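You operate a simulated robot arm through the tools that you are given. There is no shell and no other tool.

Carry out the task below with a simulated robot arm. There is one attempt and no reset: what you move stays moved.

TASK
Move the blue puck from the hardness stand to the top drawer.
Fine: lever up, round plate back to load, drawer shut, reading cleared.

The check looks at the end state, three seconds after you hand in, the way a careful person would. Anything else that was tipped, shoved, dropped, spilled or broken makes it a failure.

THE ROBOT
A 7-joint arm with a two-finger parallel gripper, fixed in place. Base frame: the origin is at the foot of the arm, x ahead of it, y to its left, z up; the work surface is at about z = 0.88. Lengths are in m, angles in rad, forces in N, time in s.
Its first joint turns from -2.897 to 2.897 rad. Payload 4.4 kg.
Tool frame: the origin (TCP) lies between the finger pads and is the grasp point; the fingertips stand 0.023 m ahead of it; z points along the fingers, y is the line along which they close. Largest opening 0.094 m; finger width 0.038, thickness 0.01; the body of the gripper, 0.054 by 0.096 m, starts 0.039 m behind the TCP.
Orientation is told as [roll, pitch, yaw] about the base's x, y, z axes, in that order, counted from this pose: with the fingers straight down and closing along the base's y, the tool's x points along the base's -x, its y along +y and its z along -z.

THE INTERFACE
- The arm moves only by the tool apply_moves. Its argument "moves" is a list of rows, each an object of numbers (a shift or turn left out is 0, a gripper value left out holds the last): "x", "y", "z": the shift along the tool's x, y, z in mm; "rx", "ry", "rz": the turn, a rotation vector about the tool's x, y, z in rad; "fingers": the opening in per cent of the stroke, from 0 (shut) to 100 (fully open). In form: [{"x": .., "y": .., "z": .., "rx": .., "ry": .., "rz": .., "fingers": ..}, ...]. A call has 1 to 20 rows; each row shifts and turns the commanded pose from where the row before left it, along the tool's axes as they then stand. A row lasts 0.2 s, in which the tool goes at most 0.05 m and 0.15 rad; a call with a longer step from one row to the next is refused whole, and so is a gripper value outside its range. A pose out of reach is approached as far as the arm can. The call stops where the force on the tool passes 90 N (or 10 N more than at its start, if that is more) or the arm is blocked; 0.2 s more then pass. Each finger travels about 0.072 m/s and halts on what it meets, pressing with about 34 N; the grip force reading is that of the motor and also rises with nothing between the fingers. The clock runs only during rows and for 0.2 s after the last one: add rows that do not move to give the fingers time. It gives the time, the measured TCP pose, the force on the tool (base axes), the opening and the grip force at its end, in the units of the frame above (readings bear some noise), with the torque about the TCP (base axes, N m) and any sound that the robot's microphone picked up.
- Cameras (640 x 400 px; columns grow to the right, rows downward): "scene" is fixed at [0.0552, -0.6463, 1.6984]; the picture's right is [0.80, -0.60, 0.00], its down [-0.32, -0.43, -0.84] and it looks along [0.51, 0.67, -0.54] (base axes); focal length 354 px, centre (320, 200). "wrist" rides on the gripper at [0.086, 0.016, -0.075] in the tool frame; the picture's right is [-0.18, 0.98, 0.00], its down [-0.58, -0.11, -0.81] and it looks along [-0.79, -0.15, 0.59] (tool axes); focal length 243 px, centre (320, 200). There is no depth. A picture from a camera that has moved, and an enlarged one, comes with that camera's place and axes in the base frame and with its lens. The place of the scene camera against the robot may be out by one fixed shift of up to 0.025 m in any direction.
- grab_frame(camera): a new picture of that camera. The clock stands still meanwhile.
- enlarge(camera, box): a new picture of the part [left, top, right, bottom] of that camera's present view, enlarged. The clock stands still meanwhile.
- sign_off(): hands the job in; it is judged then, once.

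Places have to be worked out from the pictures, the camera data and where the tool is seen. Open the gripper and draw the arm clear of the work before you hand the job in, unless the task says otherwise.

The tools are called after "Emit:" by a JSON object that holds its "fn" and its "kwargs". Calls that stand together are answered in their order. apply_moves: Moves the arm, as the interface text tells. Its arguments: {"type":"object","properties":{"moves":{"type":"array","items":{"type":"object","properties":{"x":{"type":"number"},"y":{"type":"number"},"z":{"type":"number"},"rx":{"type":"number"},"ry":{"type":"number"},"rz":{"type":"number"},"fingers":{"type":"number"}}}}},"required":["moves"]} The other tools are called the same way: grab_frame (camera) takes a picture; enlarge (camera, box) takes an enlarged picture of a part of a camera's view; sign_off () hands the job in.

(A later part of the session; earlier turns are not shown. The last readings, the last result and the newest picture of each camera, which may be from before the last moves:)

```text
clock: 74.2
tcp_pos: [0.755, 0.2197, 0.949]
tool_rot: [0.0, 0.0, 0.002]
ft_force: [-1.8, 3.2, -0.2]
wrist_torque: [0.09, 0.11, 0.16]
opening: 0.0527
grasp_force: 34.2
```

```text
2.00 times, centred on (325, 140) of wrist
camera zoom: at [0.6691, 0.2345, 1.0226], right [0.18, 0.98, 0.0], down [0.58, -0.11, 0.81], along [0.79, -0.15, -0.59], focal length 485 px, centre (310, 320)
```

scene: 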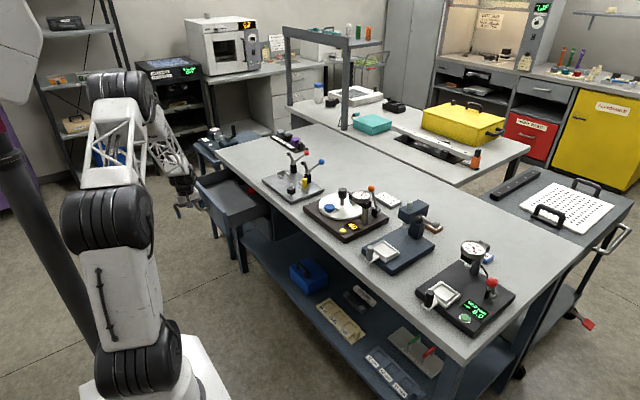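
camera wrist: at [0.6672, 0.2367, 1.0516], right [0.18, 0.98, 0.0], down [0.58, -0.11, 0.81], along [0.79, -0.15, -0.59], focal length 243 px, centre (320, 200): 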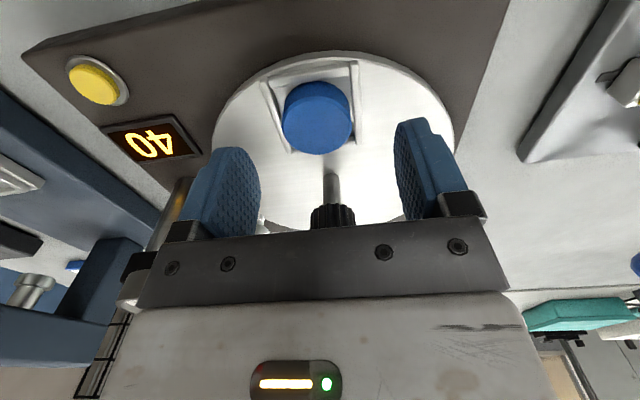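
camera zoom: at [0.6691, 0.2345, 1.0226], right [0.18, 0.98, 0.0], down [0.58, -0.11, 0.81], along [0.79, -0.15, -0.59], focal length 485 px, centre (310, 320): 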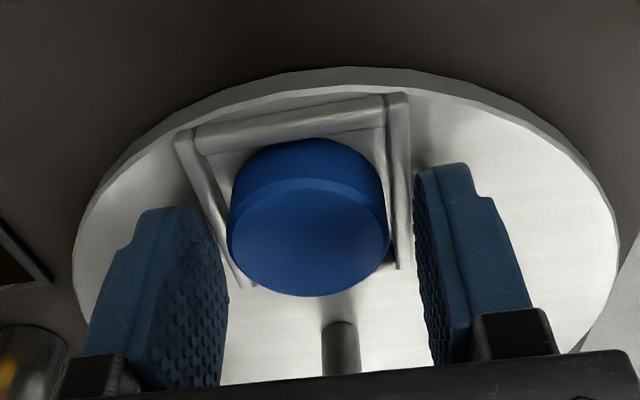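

Still catching the rim at 52.7 mm, so the rim is taller than I estimated. Opening, rising another 4 mm and closing again.

Emit:
{"fn": "apply_moves", "kwargs": {"moves": [{"fingers": 65}, {}, {"z": -4}, {}, {"fingers": 35}, {}, {}, {}]}}

Emit:
{"fn": "enlarge", "kwargs": {"camera": "wrist", "box": [180, 40, 470, 240]}}

```text
clock: 76.0
tcp_pos: [0.7542, 0.2187, 0.9527]
tool_rot: [0.0, -0.001, 0.0]
ft_force: [-0.2, 0.2, 1.2]
wrist_torque: [0.04, 0.02, -0.02]
opening: 0.0377
grasp_force: 33.8
```

```text
2.00 times, centred on (325, 140) of wrist
camera zoom: at [0.6691, 0.2344, 1.0266], right [0.18, 0.98, 0.0], down [0.58, -0.11, 0.81], along [0.79, -0.15, -0.59], focal length 485 px, centre (310, 320)
```

zoom: 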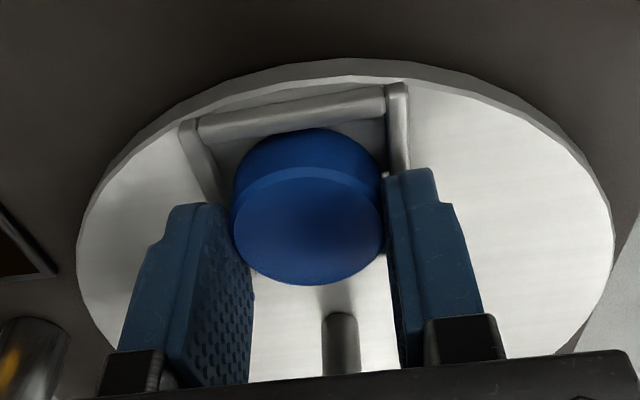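

Now the opening is 37.7 mm with balanced forces, so the puck itself is gripped. Lifting gently 30 mm and checking.

Emit:
{"fn": "apply_moves", "kwargs": {"moves": [{"z": -5}, {"z": -10}, {"z": -15}, {}]}}

Emit:
{"fn": "enlarge", "kwargs": {"camera": "scene", "box": [310, 180, 360, 220]}}

Emit:
{"fn": "enlarge", "kwargs": {"camera": "wrist", "box": [180, 40, 470, 240]}}

```text
clock: 77.0
tcp_pos: [0.7565, 0.2206, 0.9825]
tool_rot: [0.001, -0.001, 0.001]
ft_force: [0.1, -0.8, -1.2]
wrist_torque: [-0.02, 0.0, 0.03]
opening: 0.0381
grasp_force: 34.4
```

```text
10.00 times, centred on (335, 200) of scene
camera zoom: at [0.0552, -0.6463, 1.6984], right [0.8, -0.6, 0.0], down [-0.32, -0.43, -0.84], along [0.51, 0.67, -0.54], focal length 3542 px, centre (170, 200)
```

zoom: 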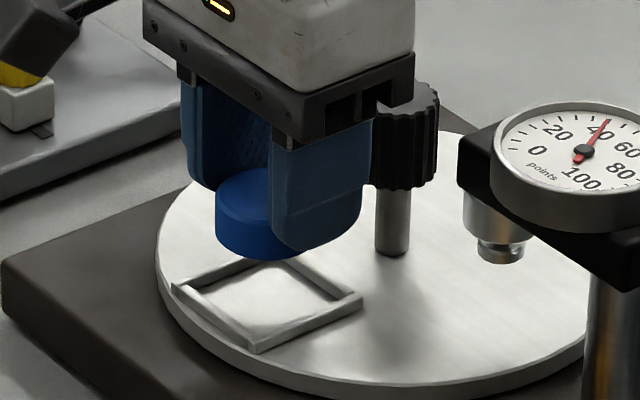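

```text
2.00 times, centred on (325, 140) of wrist
camera zoom: at [0.6693, 0.2349, 1.057], right [0.18, 0.98, 0.0], down [0.58, -0.11, 0.81], along [0.79, -0.15, -0.59], focal length 485 px, centre (310, 320)
```

zoom: 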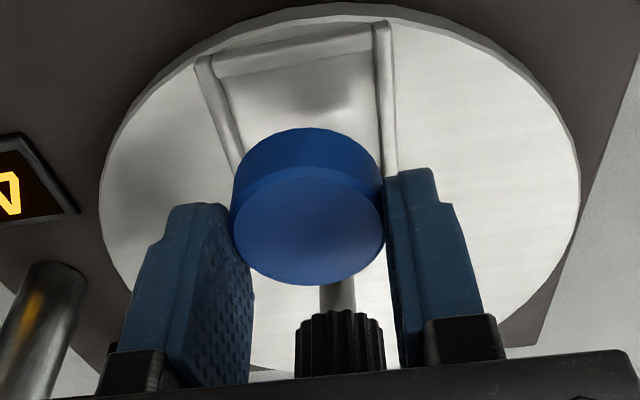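

The puck is lifted cleanly and the tray and plate stayed in place. I'll raise to z≈1.15, carry it over to above the open drawer and turn to yaw 90°.

Emit:
{"fn": "apply_moves", "kwargs": {"moves": [{"z": -20}, {"z": -30}, {"z": -30}, {"z": -30}, {"z": -30}, {"z": -28}, {}]}}

Emit:
{"fn": "apply_moves", "kwargs": {"moves": [{"x": 7, "y": 20}, {"x": 12, "y": 33}, {"x": 14, "y": 38}, {"x": 14, "y": 38}, {"x": 14, "y": 38}, {"x": 14, "y": 38}, {"x": 14, "y": 38}, {"x": 14, "y": 38}, {"x": 14, "y": 38}, {"x": 14, "y": 38}, {"x": 14, "y": 38}, {"x": 14, "y": 38}, {"x": 14, "y": 38}, {"x": 14, "y": 38}, {"x": 12, "y": 33}, {"x": 7, "y": 20}, {}]}}

Emit:
{"fn": "grab_frame", "kwargs": {"camera": "wrist"}}

Emit:
{"fn": "grab_frame", "kwargs": {"camera": "scene"}}

```text
clock: 78.6
tcp_pos: [0.7548, 0.2181, 1.1509]
tool_rot: [0.0, 0.001, 0.0]
ft_force: [-0.3, 0.1, -0.5]
wrist_torque: [0.0, 0.02, 0.01]
opening: 0.0377
grasp_force: 34.1
```

```text
clock: 82.2
tcp_pos: [0.5485, 0.7802, 1.1505]
tool_rot: [0.001, 0.0, 0.0]
ft_force: [-0.4, 0.6, 0.2]
wrist_torque: [-0.03, 0.06, 0.0]
opening: 0.0379
grasp_force: 33.8
```

```text
taken
camera wrist: at [0.4629, 0.7955, 1.2245], right [0.18, 0.98, 0.0], down [0.58, -0.11, 0.81], along [0.79, -0.15, -0.59], focal length 243 px, centre (320, 200)
```

wrist: 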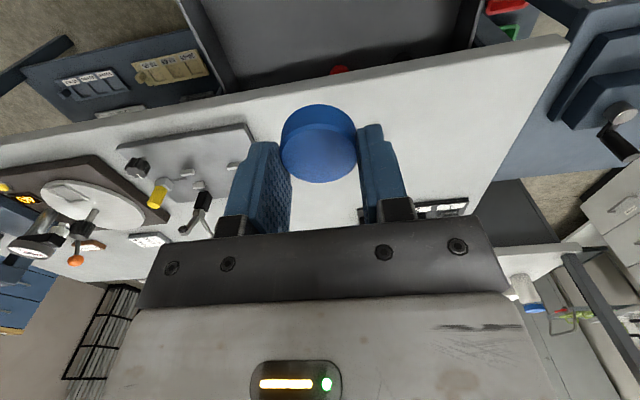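

```text
taken
```

scene: 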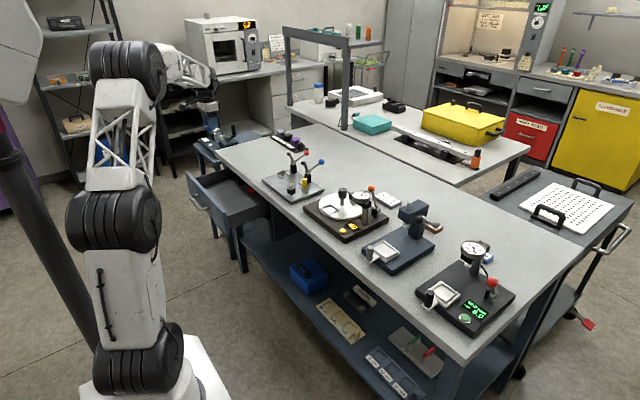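

I'm above the drawer area with the puck secure. I'll turn to yaw 90° so the camera box stays inside the drawer's width, and centre over the empty front floor at about (0.56, 0.74).

Emit:
{"fn": "apply_moves", "kwargs": {"moves": [{"rz": -0.1428}, {"rz": -0.1428}, {"rz": -0.1428}, {"rz": -0.1428}, {"rz": -0.1428}, {"rz": -0.1428}, {"rz": -0.1428}, {"rz": -0.1428}, {"rz": -0.1428}, {"rz": -0.1428}, {"rz": -0.1428}, {"x": 20, "y": -6}, {"x": 20, "y": -5.5}, {"z": 40}, {"z": 40}, {"z": 40}, {"z": 40}, {}]}}

Emit:
{"fn": "grab_frame", "kwargs": {"camera": "wrist"}}

Emit:
{"fn": "enlarge", "kwargs": {"camera": "scene", "box": [160, 120, 290, 240]}}

```text
clock: 86.0
tcp_pos: [0.5597, 0.7422, 0.9896]
tool_rot: [0.001, 0.0, 1.57]
ft_force: [-0.5, -0.6, 0.5]
wrist_torque: [-0.01, 0.02, 0.01]
opening: 0.0378
grasp_force: 33.8
```

```text
taken
camera wrist: at [0.5457, 0.6547, 1.0635], right [-0.98, 0.18, 0.0], down [0.11, 0.58, 0.81], along [0.15, 0.79, -0.59], focal length 243 px, centre (320, 200)
```

wrist: 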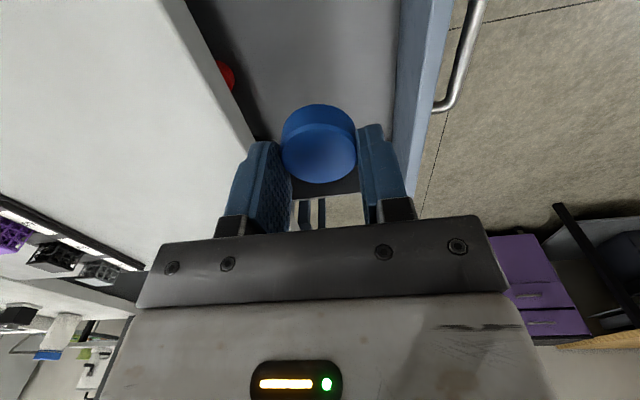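

```text
3.33 times, centred on (225, 180) of scene
camera zoom: at [0.0552, -0.6463, 1.6984], right [0.8, -0.6, 0.0], down [-0.32, -0.43, -0.84], along [0.51, 0.67, -0.54], focal length 1180 px, centre (637, 267)
```

zoom: 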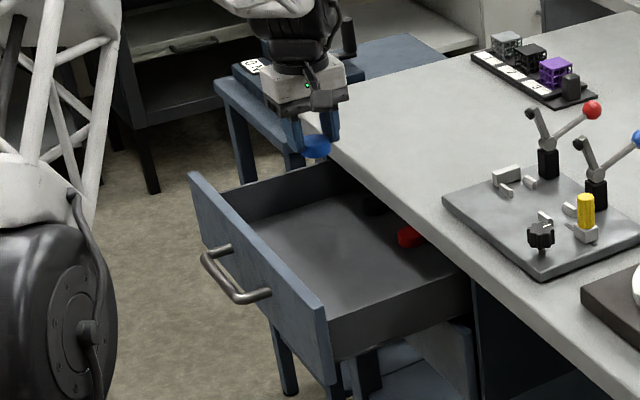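

Clearances to the table edge and drawer front look good (30+ mm each side). Lowering into the drawer to z≈0.85, then checking.

Emit:
{"fn": "apply_moves", "kwargs": {"moves": [{"z": 35}, {"z": 35}, {"z": 35}, {"z": 35}, {}]}}

Emit:
{"fn": "grab_frame", "kwargs": {"camera": "wrist"}}

Emit:
{"fn": "enlarge", "kwargs": {"camera": "scene", "box": [190, 150, 270, 230]}}

```text
clock: 87.2
tcp_pos: [0.5629, 0.7422, 0.852]
tool_rot: [0.001, 0.0, 1.571]
ft_force: [0.3, -0.4, -0.4]
wrist_torque: [0.01, -0.01, 0.0]
opening: 0.0379
grasp_force: 34.6
```

```text
taken
camera wrist: at [0.546, 0.654, 0.9253], right [-0.98, 0.18, 0.0], down [0.11, 0.58, 0.81], along [0.15, 0.79, -0.59], focal length 243 px, centre (320, 200)
```

wrist: 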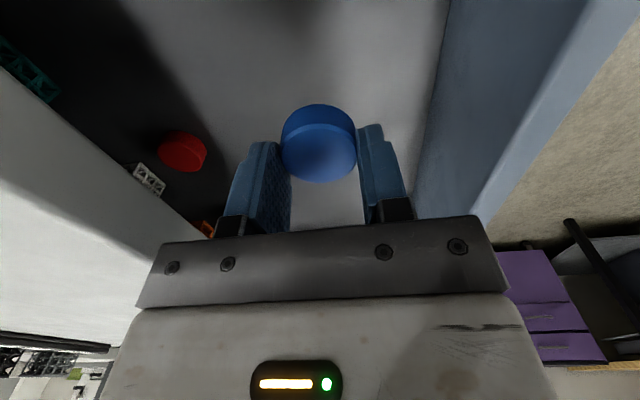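

```text
5.00 times, centred on (230, 190) of scene
camera zoom: at [0.0552, -0.6463, 1.6984], right [0.8, -0.6, 0.0], down [-0.32, -0.43, -0.84], along [0.51, 0.67, -0.54], focal length 1771 px, centre (770, 250)
```

zoom: 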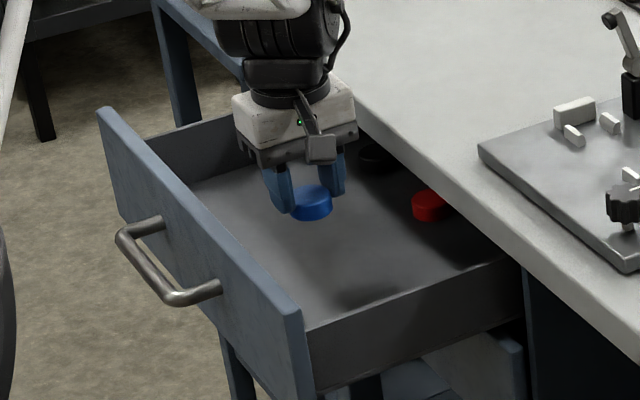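

Clear on all sides. Lowering further to z≈0.80, then small steps to feel the floor.

Emit:
{"fn": "apply_moves", "kwargs": {"moves": [{"z": 20}, {"z": 15}, {"z": 10}, {"z": 7}, {}]}}

Emit:
{"fn": "enlarge", "kwargs": {"camera": "scene", "box": [200, 160, 260, 210]}}

```text
clock: 88.4
tcp_pos: [0.5614, 0.7416, 0.799]
tool_rot: [0.001, -0.001, 1.571]
ft_force: [-0.7, 0.2, 0.3]
wrist_torque: [-0.01, -0.05, 0.01]
opening: 0.0378
grasp_force: 33.7
```

```text
8.00 times, centred on (230, 185) of scene
camera zoom: at [0.0552, -0.6463, 1.6984], right [0.8, -0.6, 0.0], down [-0.32, -0.43, -0.84], along [0.51, 0.67, -0.54], focal length 2833 px, centre (1040, 320)
```

zoom: 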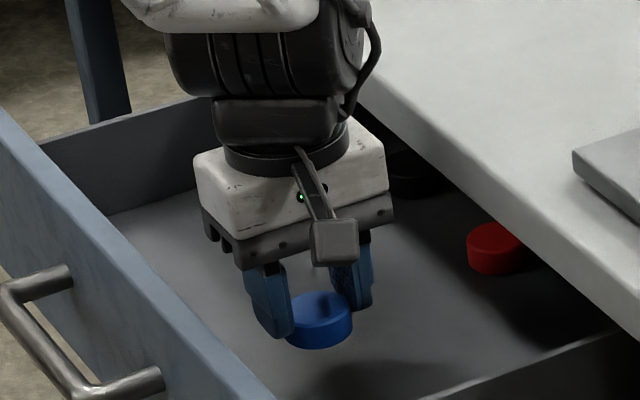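

Still a gap to the floor shadow. Continuing in small steps.

Emit:
{"fn": "apply_moves", "kwargs": {"moves": [{"z": 5}, {"z": 5}, {"z": 4}, {}]}}

Emit:
{"fn": "enlarge", "kwargs": {"camera": "scene", "box": [200, 160, 260, 210]}}

```text
clock: 89.4
tcp_pos: [0.5604, 0.7422, 0.7852]
tool_rot: [0.001, 0.0, 1.572]
ft_force: [-0.1, 0.3, -0.5]
wrist_torque: [0.0, 0.02, 0.01]
opening: 0.0379
grasp_force: 33.6
```

```text
8.00 times, centred on (230, 185) of scene
camera zoom: at [0.0552, -0.6463, 1.6984], right [0.8, -0.6, 0.0], down [-0.32, -0.43, -0.84], along [0.51, 0.67, -0.54], focal length 2833 px, centre (1040, 320)
```

zoom: 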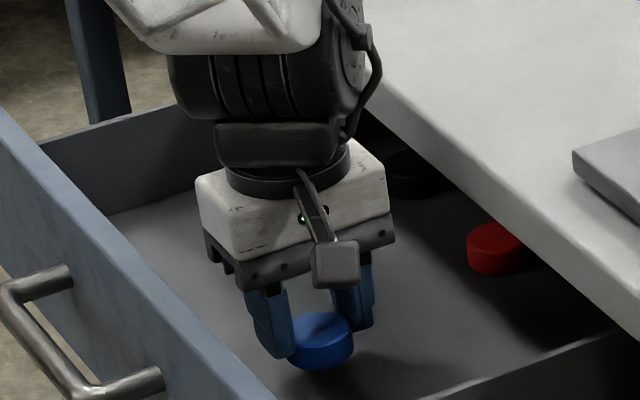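

No contact yet (force about 0). Continuing down in 3 mm steps.

Emit:
{"fn": "apply_moves", "kwargs": {"moves": [{"z": 3}, {"z": 3}, {"z": 2}, {}]}}

```text
clock: 90.4
tcp_pos: [0.561, 0.7398, 0.777]
tool_rot: [0.0, 0.001, 1.572]
ft_force: [1.3, -0.1, -0.7]
wrist_torque: [0.01, 0.01, 0.01]
opening: 0.038
grasp_force: 33.5
```

Emit:
{"fn": "apply_moves", "kwargs": {"moves": [{"z": 2}, {"z": 2}, {"z": 2}, {}]}}

Emit:
{"fn": "enlarge", "kwargs": {"camera": "scene", "box": [200, 160, 260, 210]}}

```text
clock: 91.4
tcp_pos: [0.5617, 0.7417, 0.7712]
tool_rot: [-0.003, -0.002, 1.571]
ft_force: [-2.0, -5.6, 17.3]
wrist_torque: [-0.18, 0.15, -0.01]
opening: 0.0378
grasp_force: 33.8
```

```text
8.00 times, centred on (230, 185) of scene
camera zoom: at [0.0552, -0.6463, 1.6984], right [0.8, -0.6, 0.0], down [-0.32, -0.43, -0.84], along [0.51, 0.67, -0.54], focal length 2833 px, centre (1040, 320)
```

zoom: 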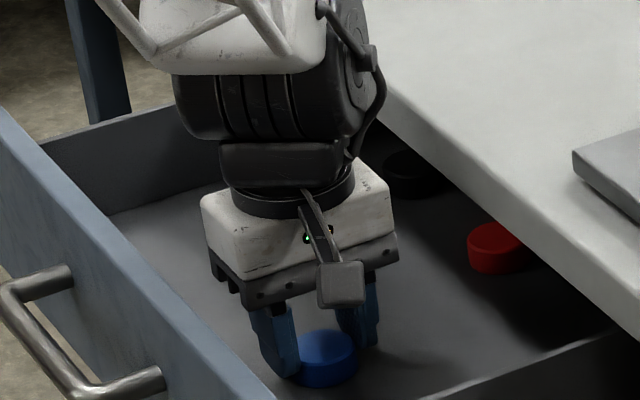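

Contact: 17 N upward, so the puck is on the drawer floor. I'll ease up 0.7 mm, open the fingers, and then lift straight out.

Emit:
{"fn": "apply_moves", "kwargs": {"moves": [{"z": -0.8}, {"fingers": 65}, {}, {}, {}]}}

Emit:
{"fn": "enlarge", "kwargs": {"camera": "wrist", "box": [180, 40, 470, 240]}}

```text
clock: 92.6
tcp_pos: [0.561, 0.7404, 0.7705]
tool_rot: [0.001, 0.002, 1.57]
ft_force: [0.7, 0.6, 0.1]
wrist_torque: [-0.04, -0.01, -0.05]
opening: 0.0611
grasp_force: 0.1
```

```text
2.00 times, centred on (325, 140) of wrist
camera zoom: at [0.5453, 0.6538, 0.8453], right [-0.98, 0.18, 0.0], down [0.11, 0.58, 0.81], along [0.15, 0.79, -0.59], focal length 485 px, centre (310, 320)
```

zoom: 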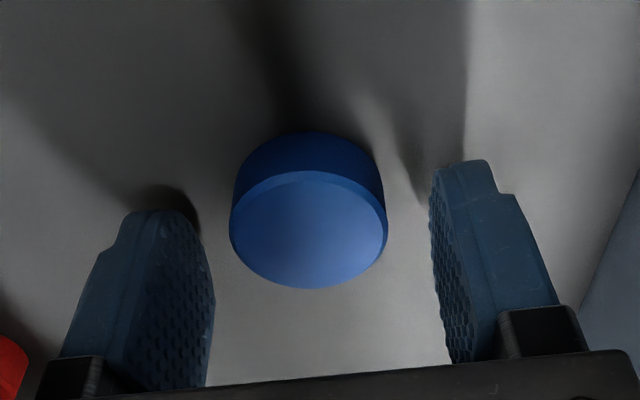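

The puck is released, flat on the drawer floor. Lifting straight up out of the drawer.

Emit:
{"fn": "apply_moves", "kwargs": {"moves": [{"z": -10}, {"z": -20}, {"z": -35}, {"z": -40}, {"z": -40}, {"z": -40}, {"z": -25}, {}]}}

Emit:
{"fn": "grab_frame", "kwargs": {"camera": "wrist"}}

Emit:
{"fn": "enlarge", "kwargs": {"camera": "scene", "box": [180, 150, 280, 230]}}

```text
clock: 94.4
tcp_pos: [0.5619, 0.7393, 0.9813]
tool_rot: [0.001, 0.001, 1.571]
ft_force: [0.6, -0.1, -0.6]
wrist_torque: [0.0, -0.02, 0.02]
opening: 0.061
grasp_force: 0.1
```

```text
taken
camera wrist: at [0.5465, 0.6519, 1.0557], right [-0.98, 0.18, 0.0], down [0.11, 0.58, 0.81], along [0.15, 0.79, -0.59], focal length 243 px, centre (320, 200)
```

wrist: 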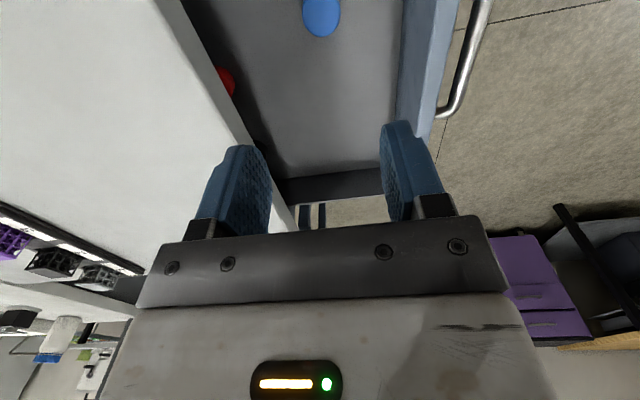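

```text
5.00 times, centred on (230, 190) of scene
camera zoom: at [0.0552, -0.6463, 1.6984], right [0.8, -0.6, 0.0], down [-0.32, -0.43, -0.84], along [0.51, 0.67, -0.54], focal length 1771 px, centre (770, 250)
```

zoom: 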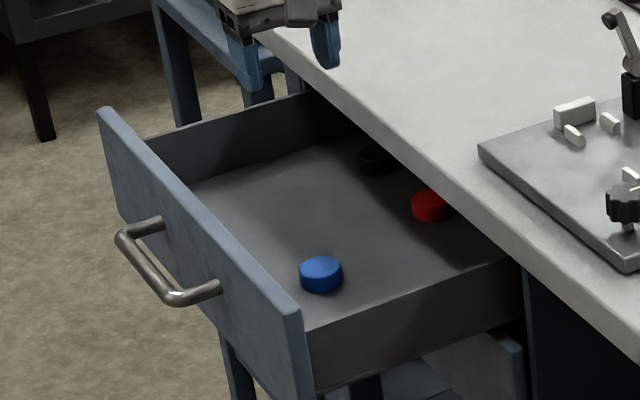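

The blue puck rests well inside the drawer. Next I'll close it: back off to x≈0.36 in front of the handle, turn to yaw 0 and shut the fingers to use as a pusher.

Emit:
{"fn": "apply_moves", "kwargs": {"moves": [{"y": 40}, {"y": 40}, {"y": 40}, {"y": 40}, {"y": 40}, {"fingers": 0}, {"rz": 0.1428}, {"rz": 0.1428}, {"rz": 0.1428}, {"rz": 0.1428}, {"rz": 0.1428}, {"rz": 0.1428}, {"rz": 0.1428}, {"rz": 0.1428}, {"rz": 0.1428}, {"rz": 0.1428}, {"rz": 0.1428}, {"y": 16}, {}]}}

Emit:
{"fn": "apply_moves", "kwargs": {"moves": [{"z": 40}, {"z": 40}, {"z": 40}, {"z": 40}, {"z": 35}, {}]}}

Emit:
{"fn": "grab_frame", "kwargs": {"camera": "wrist"}}

Emit:
{"fn": "enlarge", "kwargs": {"camera": "scene", "box": [160, 140, 280, 230]}}

```text
clock: 98.4
tcp_pos: [0.3603, 0.7582, 0.9811]
tool_rot: [0.001, -0.001, -0.001]
ft_force: [-0.4, 0.7, -0.1]
wrist_torque: [0.02, 0.02, -0.01]
opening: 0.0
grasp_force: 34.3
```

```text
clock: 99.8
tcp_pos: [0.3603, 0.7558, 0.7859]
tool_rot: [-0.001, 0.001, 0.001]
ft_force: [0.9, 0.2, -0.4]
wrist_torque: [0.01, 0.0, 0.02]
opening: 0.0001
grasp_force: 34.0
```

```text
taken
camera wrist: at [0.2748, 0.7719, 0.8621], right [0.18, 0.98, 0.0], down [0.58, -0.11, 0.81], along [0.79, -0.15, -0.59], focal length 243 px, centre (320, 200)
```

wrist: 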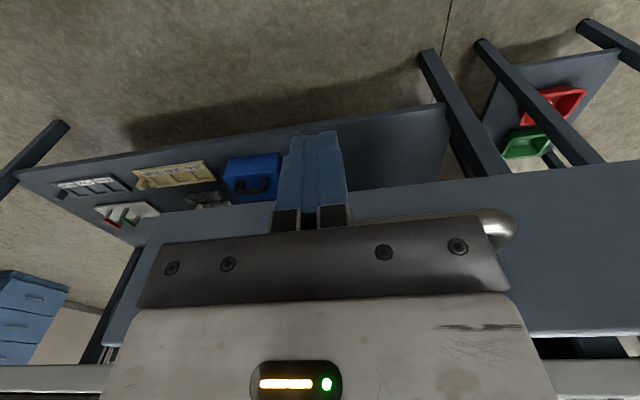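

```text
4.44 times, centred on (220, 185) of scene
camera zoom: at [0.0552, -0.6463, 1.6984], right [0.8, -0.6, 0.0], down [-0.32, -0.43, -0.84], along [0.51, 0.67, -0.54], focal length 1574 px, centre (764, 267)
```

zoom: 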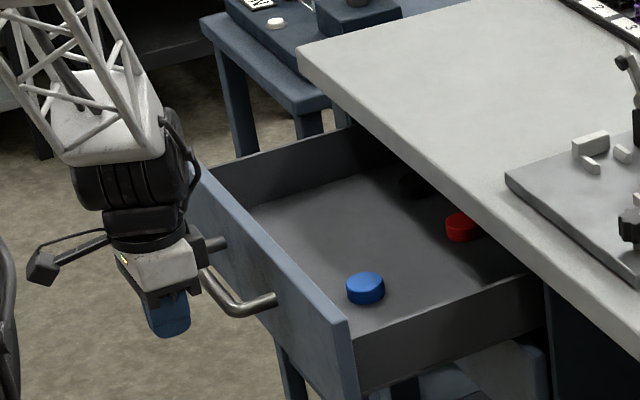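

The closed fingers are in front of the bar. I'll push toward +x slowly so the pucks don't slide.

Emit:
{"fn": "apply_moves", "kwargs": {"moves": [{"x": -10}, {"x": -10}, {"x": -8}, {"x": -8}, {"x": -8}, {"x": -10}, {"x": -10}, {"x": -10}, {}]}}

Emit:
{"fn": "enlarge", "kwargs": {"camera": "scene", "box": [160, 140, 280, 230]}}

```text
clock: 101.8
tcp_pos: [0.4347, 0.7566, 0.7859]
tool_rot: [0.0, 0.001, -0.001]
ft_force: [0.3, -0.1, 0.2]
wrist_torque: [-0.01, -0.01, 0.0]
opening: 0.0001
grasp_force: 34.0
```

```text
4.44 times, centred on (220, 185) of scene
camera zoom: at [0.0552, -0.6463, 1.6984], right [0.8, -0.6, 0.0], down [-0.32, -0.43, -0.84], along [0.51, 0.67, -0.54], focal length 1574 px, centre (764, 267)
```

zoom: 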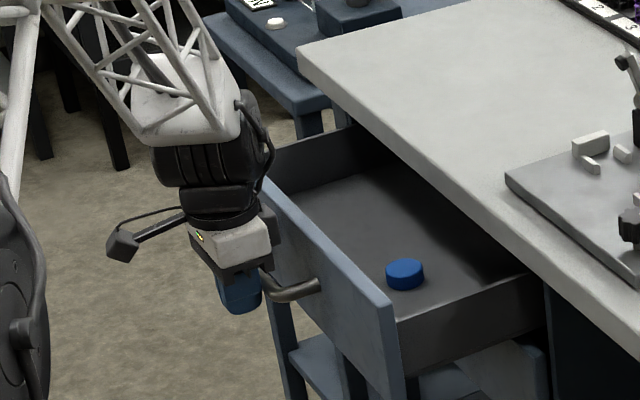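

The drawer is closing smoothly. Before going further I want to check the small box on the far side of the gripper against the table edge.

Emit:
{"fn": "enlarge", "kwargs": {"camera": "scene", "box": [185, 150, 245, 210]}}

Emit:
{"fn": "grab_frame", "kwargs": {"camera": "wrist"}}

```text
6.67 times, centred on (215, 180) of scene
camera zoom: at [0.0552, -0.6463, 1.6984], right [0.8, -0.6, 0.0], down [-0.32, -0.43, -0.84], along [0.51, 0.67, -0.54], focal length 2361 px, centre (1020, 333)
```

zoom: 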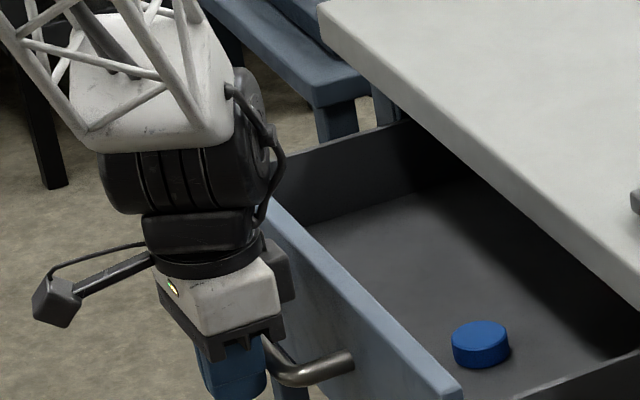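

```text
taken
camera wrist: at [0.3495, 0.7724, 0.86], right [0.18, 0.98, 0.0], down [0.58, -0.11, 0.81], along [0.79, -0.15, -0.59], focal length 243 px, centre (320, 200)
```

wrist: 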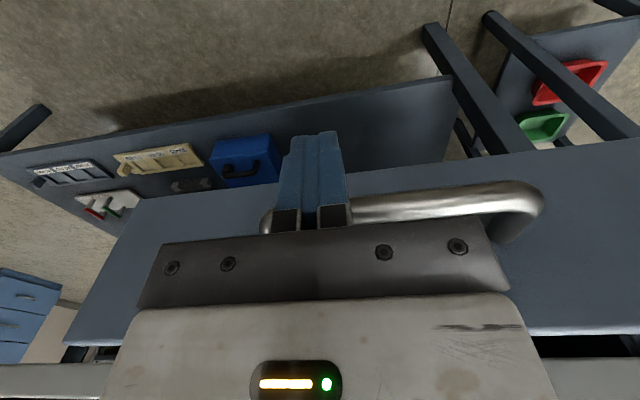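

The box on the gripper's far side would come within millimetres of the table edge at full closure. So I'll push with this pose only until the drawer is about 30 mm from shut, and finish with the tool turned 90° using an open finger's outer face.

Emit:
{"fn": "apply_moves", "kwargs": {"moves": [{"x": -10}, {"x": -10}, {"x": -10}, {"x": -10}, {"x": -10}, {"x": -10}, {"x": -10}, {"x": -10}, {"x": -10}, {"x": -10}, {"x": -10}, {"x": -10}, {"x": -8}, {}]}}

Emit:
{"fn": "enlarge", "kwargs": {"camera": "scene", "box": [180, 140, 280, 220]}}

```text
clock: 104.8
tcp_pos: [0.5637, 0.7553, 0.7852]
tool_rot: [0.0, 0.0, -0.001]
ft_force: [-1.6, -0.6, 1.4]
wrist_torque: [0.03, -0.02, 0.02]
opening: 0.0
grasp_force: 34.4
```

```text
5.00 times, centred on (230, 180) of scene
camera zoom: at [0.0552, -0.6463, 1.6984], right [0.8, -0.6, 0.0], down [-0.32, -0.43, -0.84], along [0.51, 0.67, -0.54], focal length 1771 px, centre (770, 300)
```

zoom: 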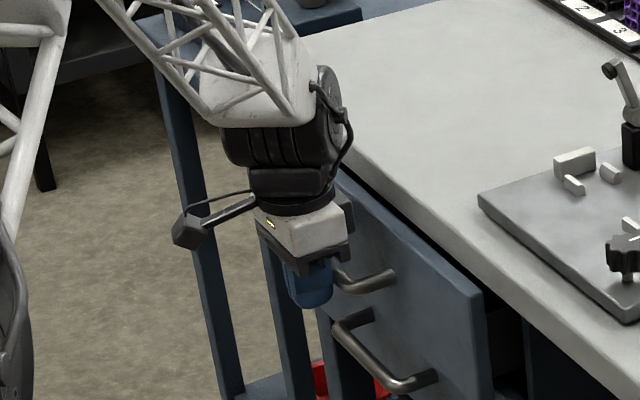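

About 30 mm left. Backing off 0.1 m, turning to yaw 90° and opening the fingers fully.

Emit:
{"fn": "apply_moves", "kwargs": {"moves": [{"x": 25}, {"x": 40}, {"x": 38}, {"rz": -0.1428, "fingers": 100}, {"rz": -0.1428}, {"rz": -0.1428}, {"rz": -0.1428}, {"rz": -0.1428}, {"rz": -0.1428}, {"rz": -0.1428}, {"rz": -0.1428}, {"rz": -0.1428}, {"rz": -0.1428}, {"rz": -0.1428}, {}]}}

Emit:
{"fn": "apply_moves", "kwargs": {"moves": [{"y": -20}, {"y": -20}, {"y": -10}, {"y": -10}, {"y": -8}, {"y": -8}, {}]}}

Emit:
{"fn": "grab_frame", "kwargs": {"camera": "wrist"}}

Emit:
{"fn": "enlarge", "kwargs": {"camera": "scene", "box": [180, 140, 280, 220]}}

```text
clock: 108.0
tcp_pos: [0.4601, 0.7571, 0.7864]
tool_rot: [-0.001, 0.001, 1.572]
ft_force: [-0.4, 0.4, 0.4]
wrist_torque: [0.03, -0.01, -0.01]
opening: 0.0937
grasp_force: 0.1
```

```text
clock: 109.6
tcp_pos: [0.5358, 0.7567, 0.7863]
tool_rot: [0.0, -0.001, 1.57]
ft_force: [0.0, -0.5, 0.2]
wrist_torque: [-0.03, -0.01, 0.02]
opening: 0.0941
grasp_force: 0.0
```

```text
taken
camera wrist: at [0.52, 0.6695, 0.8609], right [-0.98, 0.18, 0.0], down [0.11, 0.58, 0.81], along [0.15, 0.79, -0.59], focal length 243 px, centre (320, 200)
```

wrist: 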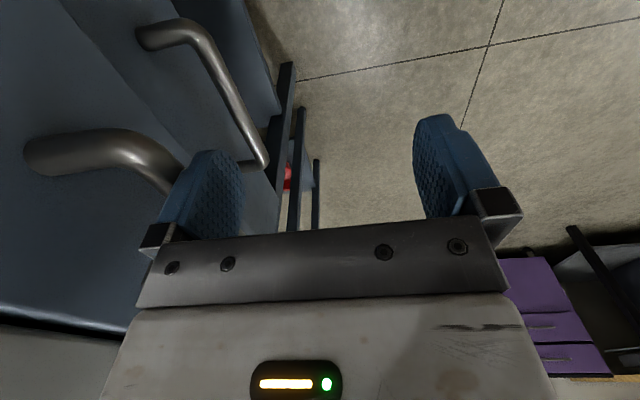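

```text
5.00 times, centred on (230, 180) of scene
camera zoom: at [0.0552, -0.6463, 1.6984], right [0.8, -0.6, 0.0], down [-0.32, -0.43, -0.84], along [0.51, 0.67, -0.54], focal length 1771 px, centre (770, 300)
```

zoom: 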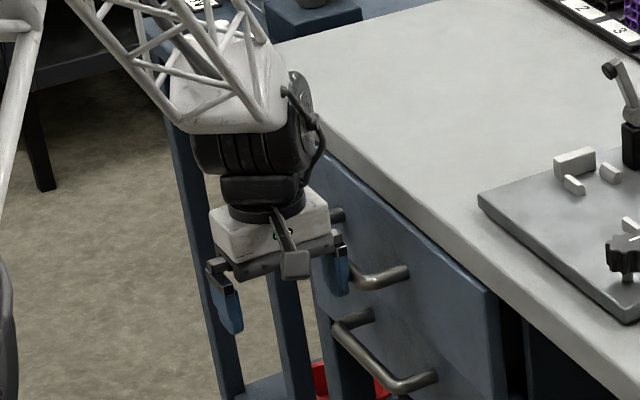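

The finger pushes the bar and the drawer is moving. Continuing in 5 mm steps until it seats.

Emit:
{"fn": "apply_moves", "kwargs": {"moves": [{"y": -5}, {"y": -5}, {"y": -4}, {"y": -3}, {}]}}

Emit:
{"fn": "enlarge", "kwargs": {"camera": "scene", "box": [200, 160, 280, 220]}}

```text
clock: 110.8
tcp_pos: [0.5523, 0.7562, 0.7873]
tool_rot: [0.0, 0.002, 1.568]
ft_force: [-2.9, 1.2, -1.0]
wrist_torque: [0.01, -0.01, 0.09]
opening: 0.0931
grasp_force: 0.1
```

```text
6.67 times, centred on (240, 190) of scene
camera zoom: at [0.0552, -0.6463, 1.6984], right [0.8, -0.6, 0.0], down [-0.32, -0.43, -0.84], along [0.51, 0.67, -0.54], focal length 2361 px, centre (853, 267)
```

zoom: 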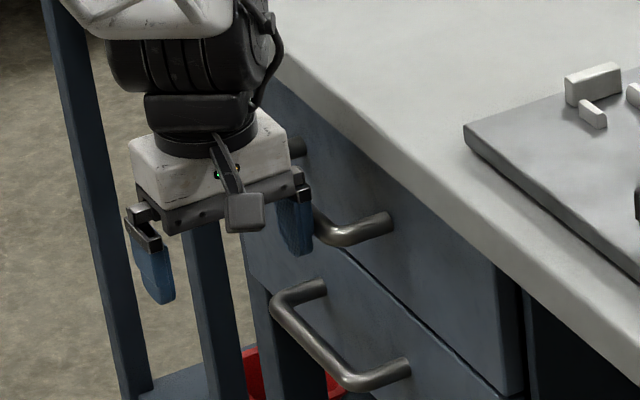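

Nearly flush. A few 2 mm steps more, watching the force.

Emit:
{"fn": "apply_moves", "kwargs": {"moves": [{"y": -2}, {"y": -2}, {"y": -1}, {}]}}

Emit:
{"fn": "enlarge", "kwargs": {"camera": "scene", "box": [220, 160, 290, 220]}}

```text
clock: 111.8
tcp_pos: [0.5562, 0.7574, 0.7869]
tool_rot: [0.0, -0.001, 1.572]
ft_force: [-21.4, -1.2, 3.9]
wrist_torque: [0.08, -0.2, 0.34]
opening: 0.0846
grasp_force: 0.1
```

```text
6.67 times, centred on (255, 190) of scene
camera zoom: at [0.0552, -0.6463, 1.6984], right [0.8, -0.6, 0.0], down [-0.32, -0.43, -0.84], along [0.51, 0.67, -0.54], focal length 2361 px, centre (753, 267)
```

zoom: 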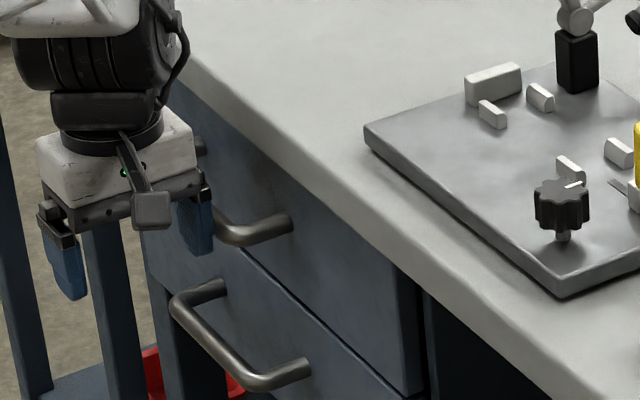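

Force rose to 21 N and the finger is being pushed back, so the drawer is against its stop. I'll back off and inspect that it's flush.

Emit:
{"fn": "apply_moves", "kwargs": {"moves": [{"y": 20}, {"y": 30}, {"y": 40}, {"y": 40}, {"z": -40}, {"z": -40}, {"z": -40}, {"z": -40}, {"z": -40}, {"z": -40}, {}]}}

Emit:
{"fn": "enlarge", "kwargs": {"camera": "scene", "box": [205, 140, 285, 260]}}

Emit:
{"fn": "grab_frame", "kwargs": {"camera": "wrist"}}

```text
clock: 114.2
tcp_pos: [0.4272, 0.758, 1.0283]
tool_rot: [0.0, 0.0, 1.57]
ft_force: [0.6, -0.2, 1.1]
wrist_torque: [-0.01, 0.02, -0.02]
opening: 0.094
grasp_force: 0.0
```

```text
3.33 times, centred on (245, 200) of scene
camera zoom: at [0.0552, -0.6463, 1.6984], right [0.8, -0.6, 0.0], down [-0.32, -0.43, -0.84], along [0.51, 0.67, -0.54], focal length 1180 px, centre (570, 200)
```

zoom: 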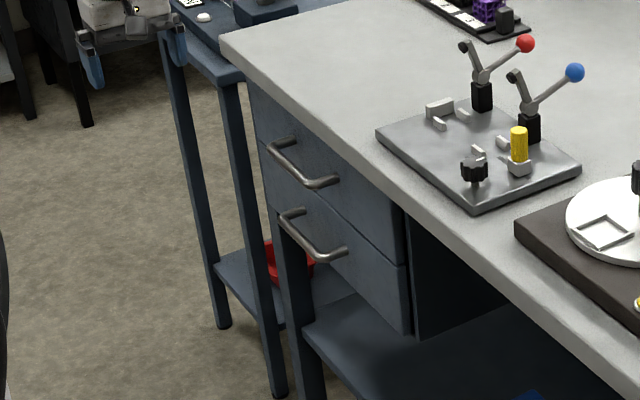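

```text
taken
camera wrist: at [0.412, 0.6708, 1.1025], right [-0.98, 0.18, 0.0], down [0.11, 0.58, 0.81], along [0.15, 0.79, -0.59], focal length 243 px, centre (320, 200)
```

wrist: 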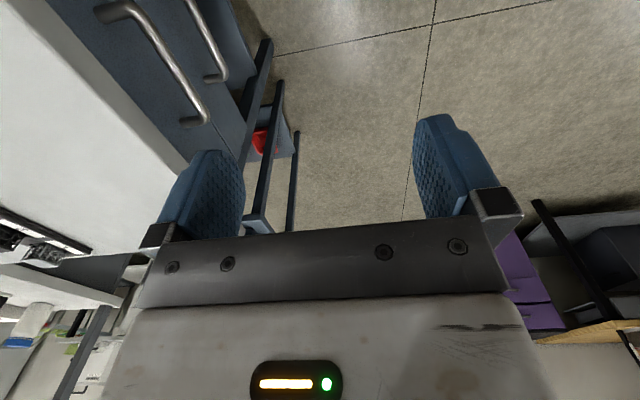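

The drawer is flush again with handles exactly where they were at the start. Next, the reading: I'll rise, close the fingers, turn back to yaw 0 and move in front of the yellow button.

Emit:
{"fn": "apply_moves", "kwargs": {"moves": [{"z": -40, "fingers": 0}, {"z": -40}, {"z": -40}, {"rz": 0.1428}, {"rz": 0.1428}, {"rz": 0.1428}, {"rz": 0.1428}, {"rz": 0.1428}, {"rz": 0.1428}, {"rz": 0.1428}, {"rz": 0.1428}, {"rz": 0.1428}, {"rz": 0.1428}, {"rz": 0.1428}, {}]}}

Emit:
{"fn": "apply_moves", "kwargs": {"moves": [{"x": -9, "y": -47}, {"x": -9, "y": -47}, {"x": -9, "y": -47}, {"x": -9, "y": -47}, {"x": -9, "y": -47}, {"x": -9, "y": -47}, {"x": -9, "y": -47}, {"x": -9, "y": -47}, {"x": -9, "y": -47}, {"x": -9, "y": -47}, {"x": -9, "y": -47}, {"x": -9, "y": -47}, {"x": -9, "y": -47}, {"x": -9, "y": -47}, {}]}}

Emit:
{"fn": "grab_frame", "kwargs": {"camera": "wrist"}}

Emit:
{"fn": "enlarge", "kwargs": {"camera": "scene", "box": [300, 180, 410, 250]}}

```text
clock: 117.4
tcp_pos: [0.4282, 0.7558, 1.1466]
tool_rot: [0.001, -0.001, -0.002]
ft_force: [0.1, -0.1, -0.7]
wrist_torque: [0.01, -0.01, 0.01]
opening: 0.0
grasp_force: 34.0
```

```text
clock: 120.6
tcp_pos: [0.5542, 0.0967, 1.1446]
tool_rot: [0.0, 0.0, 0.0]
ft_force: [0.4, 0.0, 0.6]
wrist_torque: [0.01, 0.0, -0.05]
opening: 0.0002
grasp_force: 33.9
```

```text
taken
camera wrist: at [0.4682, 0.1122, 1.2196], right [0.18, 0.98, 0.0], down [0.58, -0.11, 0.81], along [0.79, -0.15, -0.59], focal length 243 px, centre (320, 200)
```

wrist: 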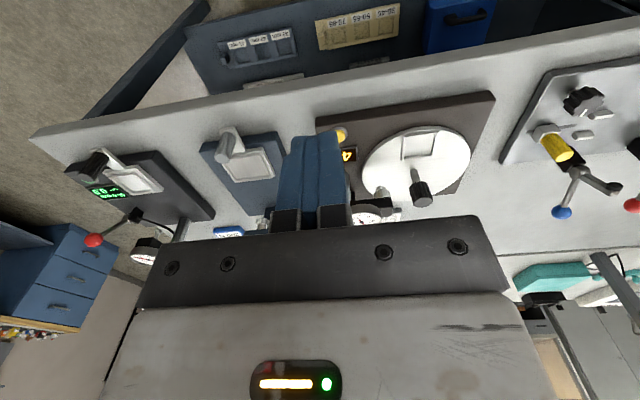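

```text
5.71 times, centred on (355, 215) of scene
camera zoom: at [0.0552, -0.6463, 1.6984], right [0.8, -0.6, 0.0], down [-0.32, -0.43, -0.84], along [0.51, 0.67, -0.54], focal length 2024 px, centre (120, 114)
```

zoom: 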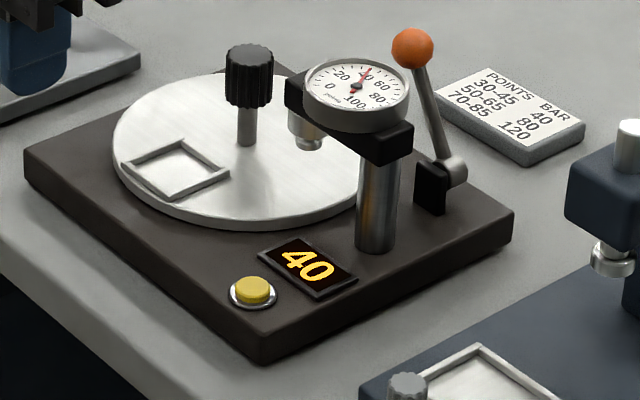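

The display still reads 40. I'll go above the button (about (0.713, 0.095)) with the fingertips roughly 6 cm over it and check alignment.

Emit:
{"fn": "apply_moves", "kwargs": {"moves": [{"x": -40}, {"x": -40}, {"x": -40}, {"x": -39}, {"z": 36}, {"z": 36}, {"z": 36}, {"z": 36}, {}]}}

Emit:
{"fn": "grab_frame", "kwargs": {"camera": "wrist"}}

Emit:
{"fn": "enlarge", "kwargs": {"camera": "scene", "box": [310, 180, 390, 250]}}

```text
clock: 122.6
tcp_pos: [0.714, 0.0988, 1.0008]
tool_rot: [0.001, 0.001, -0.001]
ft_force: [-0.4, -0.2, -0.6]
wrist_torque: [-0.01, 0.0, 0.01]
opening: 0.0
grasp_force: 34.6
```

```text
taken
camera wrist: at [0.6281, 0.1143, 1.0753], right [0.18, 0.98, 0.0], down [0.58, -0.11, 0.81], along [0.79, -0.15, -0.59], focal length 243 px, centre (320, 200)
```

wrist: 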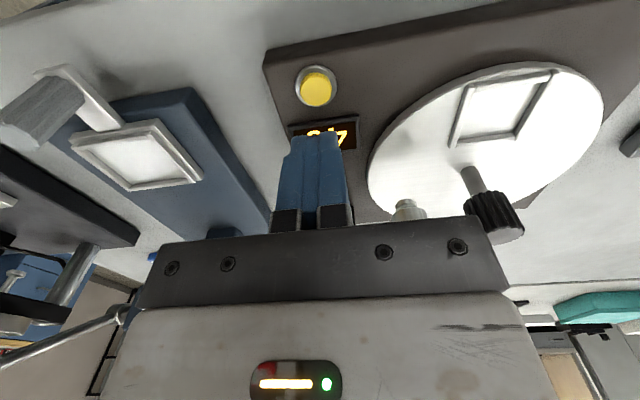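

```text
5.71 times, centred on (350, 215) of scene
camera zoom: at [0.0552, -0.6463, 1.6984], right [0.8, -0.6, 0.0], down [-0.32, -0.43, -0.84], along [0.51, 0.67, -0.54], focal length 2024 px, centre (149, 114)
```

zoom: 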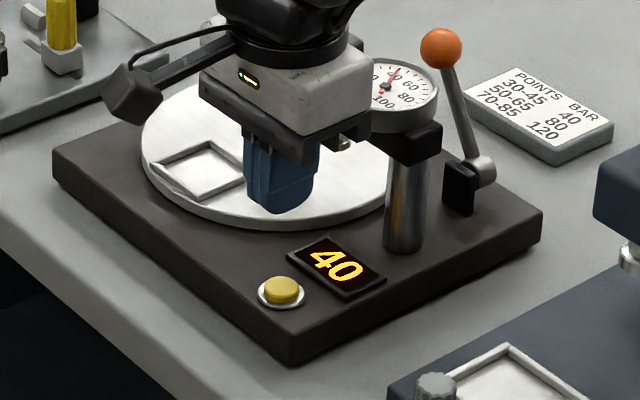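

Button centre is about (0.715, 0.096), top z≈0.915–0.92. I'll shift 2.5 mm and lower the fingertips to about z 0.93.

Emit:
{"fn": "apply_moves", "kwargs": {"moves": [{"x": -1.5, "y": -2.5}, {"z": 20}, {"z": 15}, {"z": 10}, {}]}}

Emit:
{"fn": "enlarge", "kwargs": {"camera": "scene", "box": [320, 200, 370, 240]}}

Emit:
{"fn": "enlarge", "kwargs": {"camera": "wrist", "box": [230, 60, 410, 200]}}

```text
clock: 123.8
tcp_pos: [0.7149, 0.0968, 0.9582]
tool_rot: [0.001, 0.001, 0.0]
ft_force: [-0.3, 0.0, 0.2]
wrist_torque: [-0.04, -0.03, -0.01]
opening: 0.0001
grasp_force: 34.0
```

```text
10.00 times, centred on (345, 220) of scene
camera zoom: at [0.0552, -0.6463, 1.6984], right [0.8, -0.6, 0.0], down [-0.32, -0.43, -0.84], along [0.51, 0.67, -0.54], focal length 3542 px, centre (70, 0)
```

zoom: 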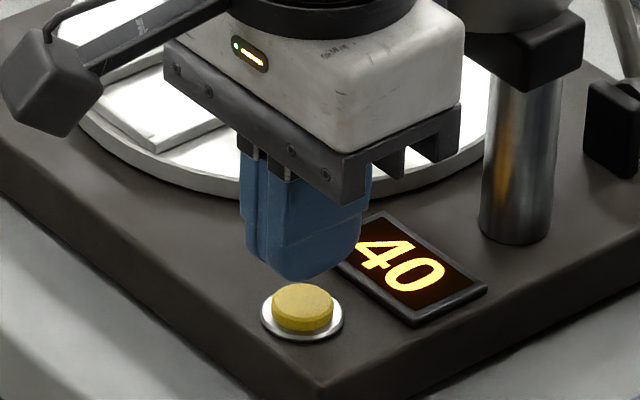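

```text
2.86 times, centred on (320, 130) of wrist
camera zoom: at [0.6292, 0.1116, 1.0313], right [0.18, 0.98, 0.0], down [0.58, -0.11, 0.81], along [0.79, -0.15, -0.59], focal length 693 px, centre (320, 400)
```

zoom: 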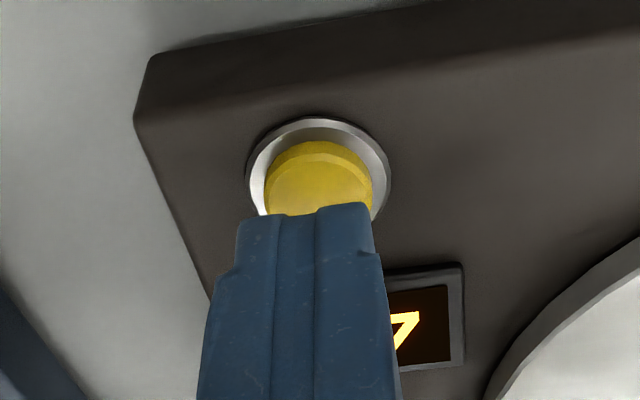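

The fingertips are right over the button. Pressing down in small steps while watching force and display.

Emit:
{"fn": "apply_moves", "kwargs": {"moves": [{"z": 4}, {"z": 3}, {"z": 3}, {}]}}

Emit:
{"fn": "enlarge", "kwargs": {"camera": "scene", "box": [320, 200, 370, 240]}}

```text
clock: 124.8
tcp_pos: [0.7154, 0.0961, 0.9478]
tool_rot: [0.0, 0.0, -0.001]
ft_force: [-0.5, 0.2, 0.7]
wrist_torque: [0.01, 0.03, -0.01]
opening: 0.0002
grasp_force: 34.1
```

```text
10.00 times, centred on (345, 220) of scene
camera zoom: at [0.0552, -0.6463, 1.6984], right [0.8, -0.6, 0.0], down [-0.32, -0.43, -0.84], along [0.51, 0.67, -0.54], focal length 3542 px, centre (70, 0)
```

zoom: 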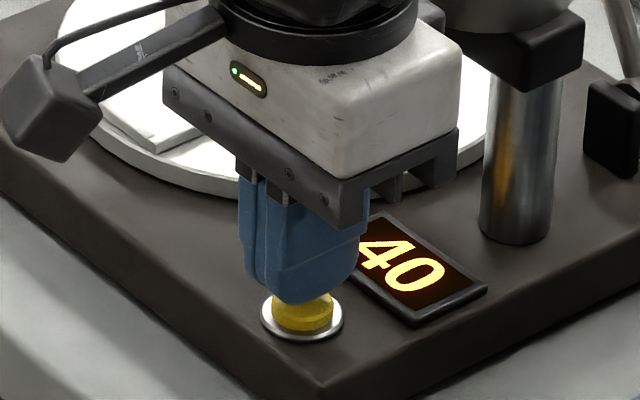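

Nearly touching (force still about 0). Continuing in 1.5–2 mm steps.

Emit:
{"fn": "apply_moves", "kwargs": {"moves": [{"z": 2}, {"z": 2}, {"z": 1.5}, {}]}}

Emit:
{"fn": "enlarge", "kwargs": {"camera": "scene", "box": [320, 200, 370, 240]}}

```text
clock: 125.8
tcp_pos: [0.7142, 0.0964, 0.9424]
tool_rot: [0.0, 0.0, 0.0]
ft_force: [-0.2, 0.2, -0.2]
wrist_torque: [0.01, 0.02, 0.01]
opening: 0.0
grasp_force: 34.0
```

```text
10.00 times, centred on (345, 220) of scene
camera zoom: at [0.0552, -0.6463, 1.6984], right [0.8, -0.6, 0.0], down [-0.32, -0.43, -0.84], along [0.51, 0.67, -0.54], focal length 3542 px, centre (70, 0)
```

zoom: 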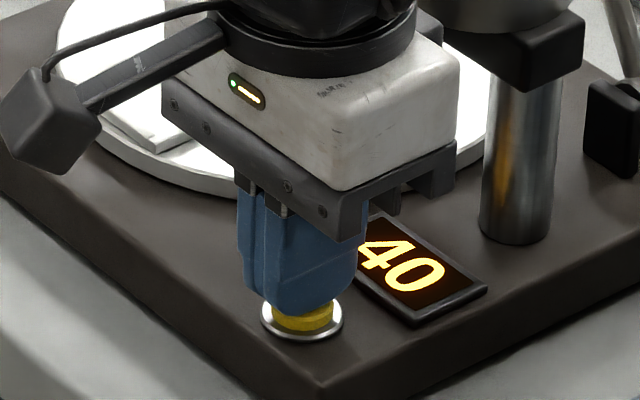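

Emit:
{"fn": "apply_moves", "kwargs": {"moves": [{"z": 1.5}, {"z": 1.5}, {"z": 1}, {}]}}

Emit:
{"fn": "enlarge", "kwargs": {"camera": "scene", "box": [320, 200, 370, 240]}}

```text
clock: 126.8
tcp_pos: [0.714, 0.0959, 0.9385]
tool_rot: [-0.001, 0.0, 0.0]
ft_force: [0.2, -2.3, 4.3]
wrist_torque: [-0.04, 0.0, 0.0]
opening: 0.0003
grasp_force: 33.8
heard: click
```

```text
10.00 times, centred on (345, 220) of scene
camera zoom: at [0.0552, -0.6463, 1.6984], right [0.8, -0.6, 0.0], down [-0.32, -0.43, -0.84], along [0.51, 0.67, -0.54], focal length 3542 px, centre (70, 0)
```

zoom: 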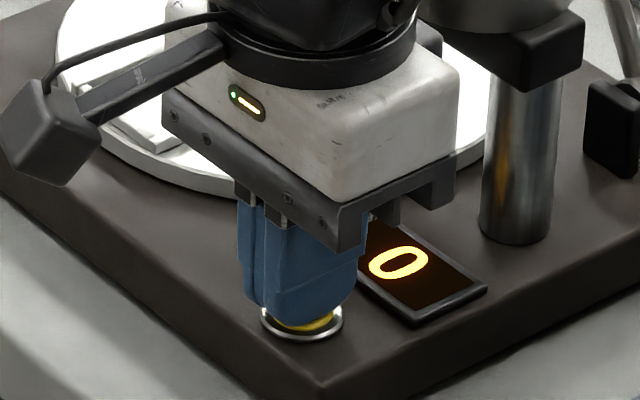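

A click was heard and the display now shows 0. Lifting straight off the button.

Emit:
{"fn": "apply_moves", "kwargs": {"moves": [{"z": -5}, {"z": -15}, {"z": -30}, {"z": -40}, {"z": -40}, {"z": -40}, {"z": -40}, {}]}}

Emit:
{"fn": "apply_moves", "kwargs": {"moves": [{"x": 40, "fingers": 60}, {"x": 40}, {"x": 40}, {"x": 40}, {"x": 40}, {}]}}

Emit:
{"fn": "grab_frame", "kwargs": {"camera": "scene"}}

Emit:
{"fn": "enlarge", "kwargs": {"camera": "scene", "box": [300, 180, 410, 250]}}

Emit:
{"fn": "enlarge", "kwargs": {"camera": "scene", "box": [205, 140, 285, 260]}}

Emit:
{"fn": "grab_frame", "kwargs": {"camera": "wrist"}}

```text
clock: 128.6
tcp_pos: [0.7154, 0.0954, 1.1484]
tool_rot: [0.0, 0.001, 0.0]
ft_force: [-0.1, 0.4, 0.4]
wrist_torque: [-0.01, -0.02, 0.01]
opening: 0.0
grasp_force: 33.6
```

```text
clock: 130.0
tcp_pos: [0.5145, 0.0944, 1.1465]
tool_rot: [0.001, 0.001, 0.0]
ft_force: [0.1, 0.3, 1.2]
wrist_torque: [-0.04, 0.04, 0.01]
opening: 0.0565
grasp_force: 0.0
```

```text
taken
```

scene: 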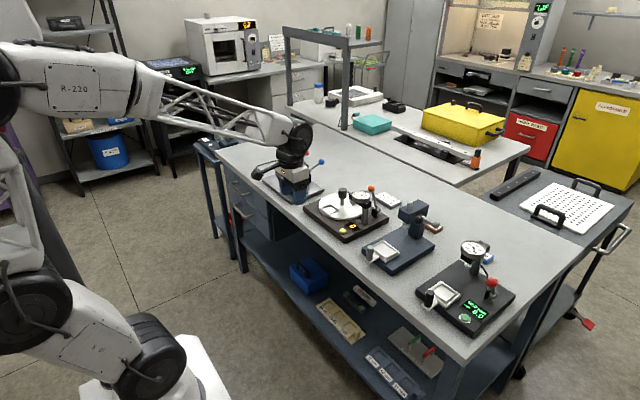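

```text
5.71 times, centred on (355, 215) of scene
camera zoom: at [0.0552, -0.6463, 1.6984], right [0.8, -0.6, 0.0], down [-0.32, -0.43, -0.84], along [0.51, 0.67, -0.54], focal length 2024 px, centre (120, 114)
```

zoom: 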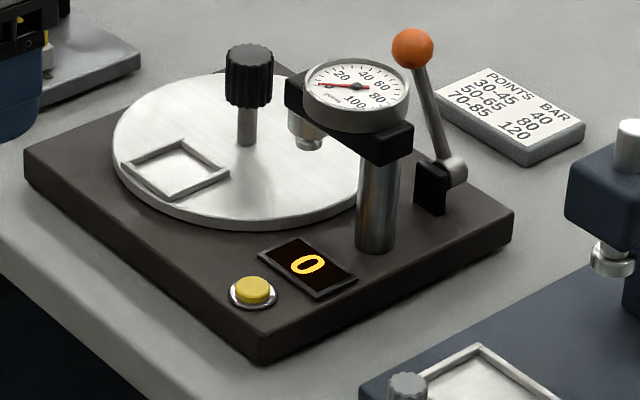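

```text
3.33 times, centred on (245, 200) of scene
camera zoom: at [0.0552, -0.6463, 1.6984], right [0.8, -0.6, 0.0], down [-0.32, -0.43, -0.84], along [0.51, 0.67, -0.54], focal length 1180 px, centre (570, 200)
```

zoom: 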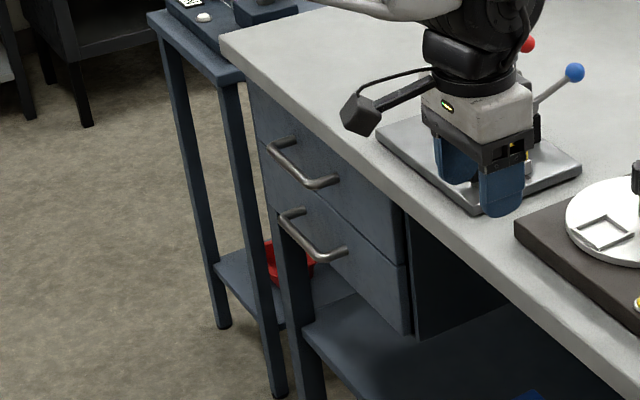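

```text
taken
camera wrist: at [0.4283, 0.1108, 1.2207], right [0.18, 0.98, 0.0], down [0.58, -0.11, 0.81], along [0.79, -0.15, -0.59], focal length 243 px, centre (320, 200)
```

wrist: 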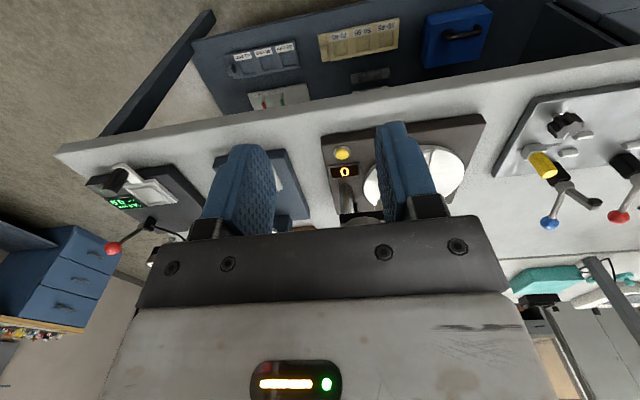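

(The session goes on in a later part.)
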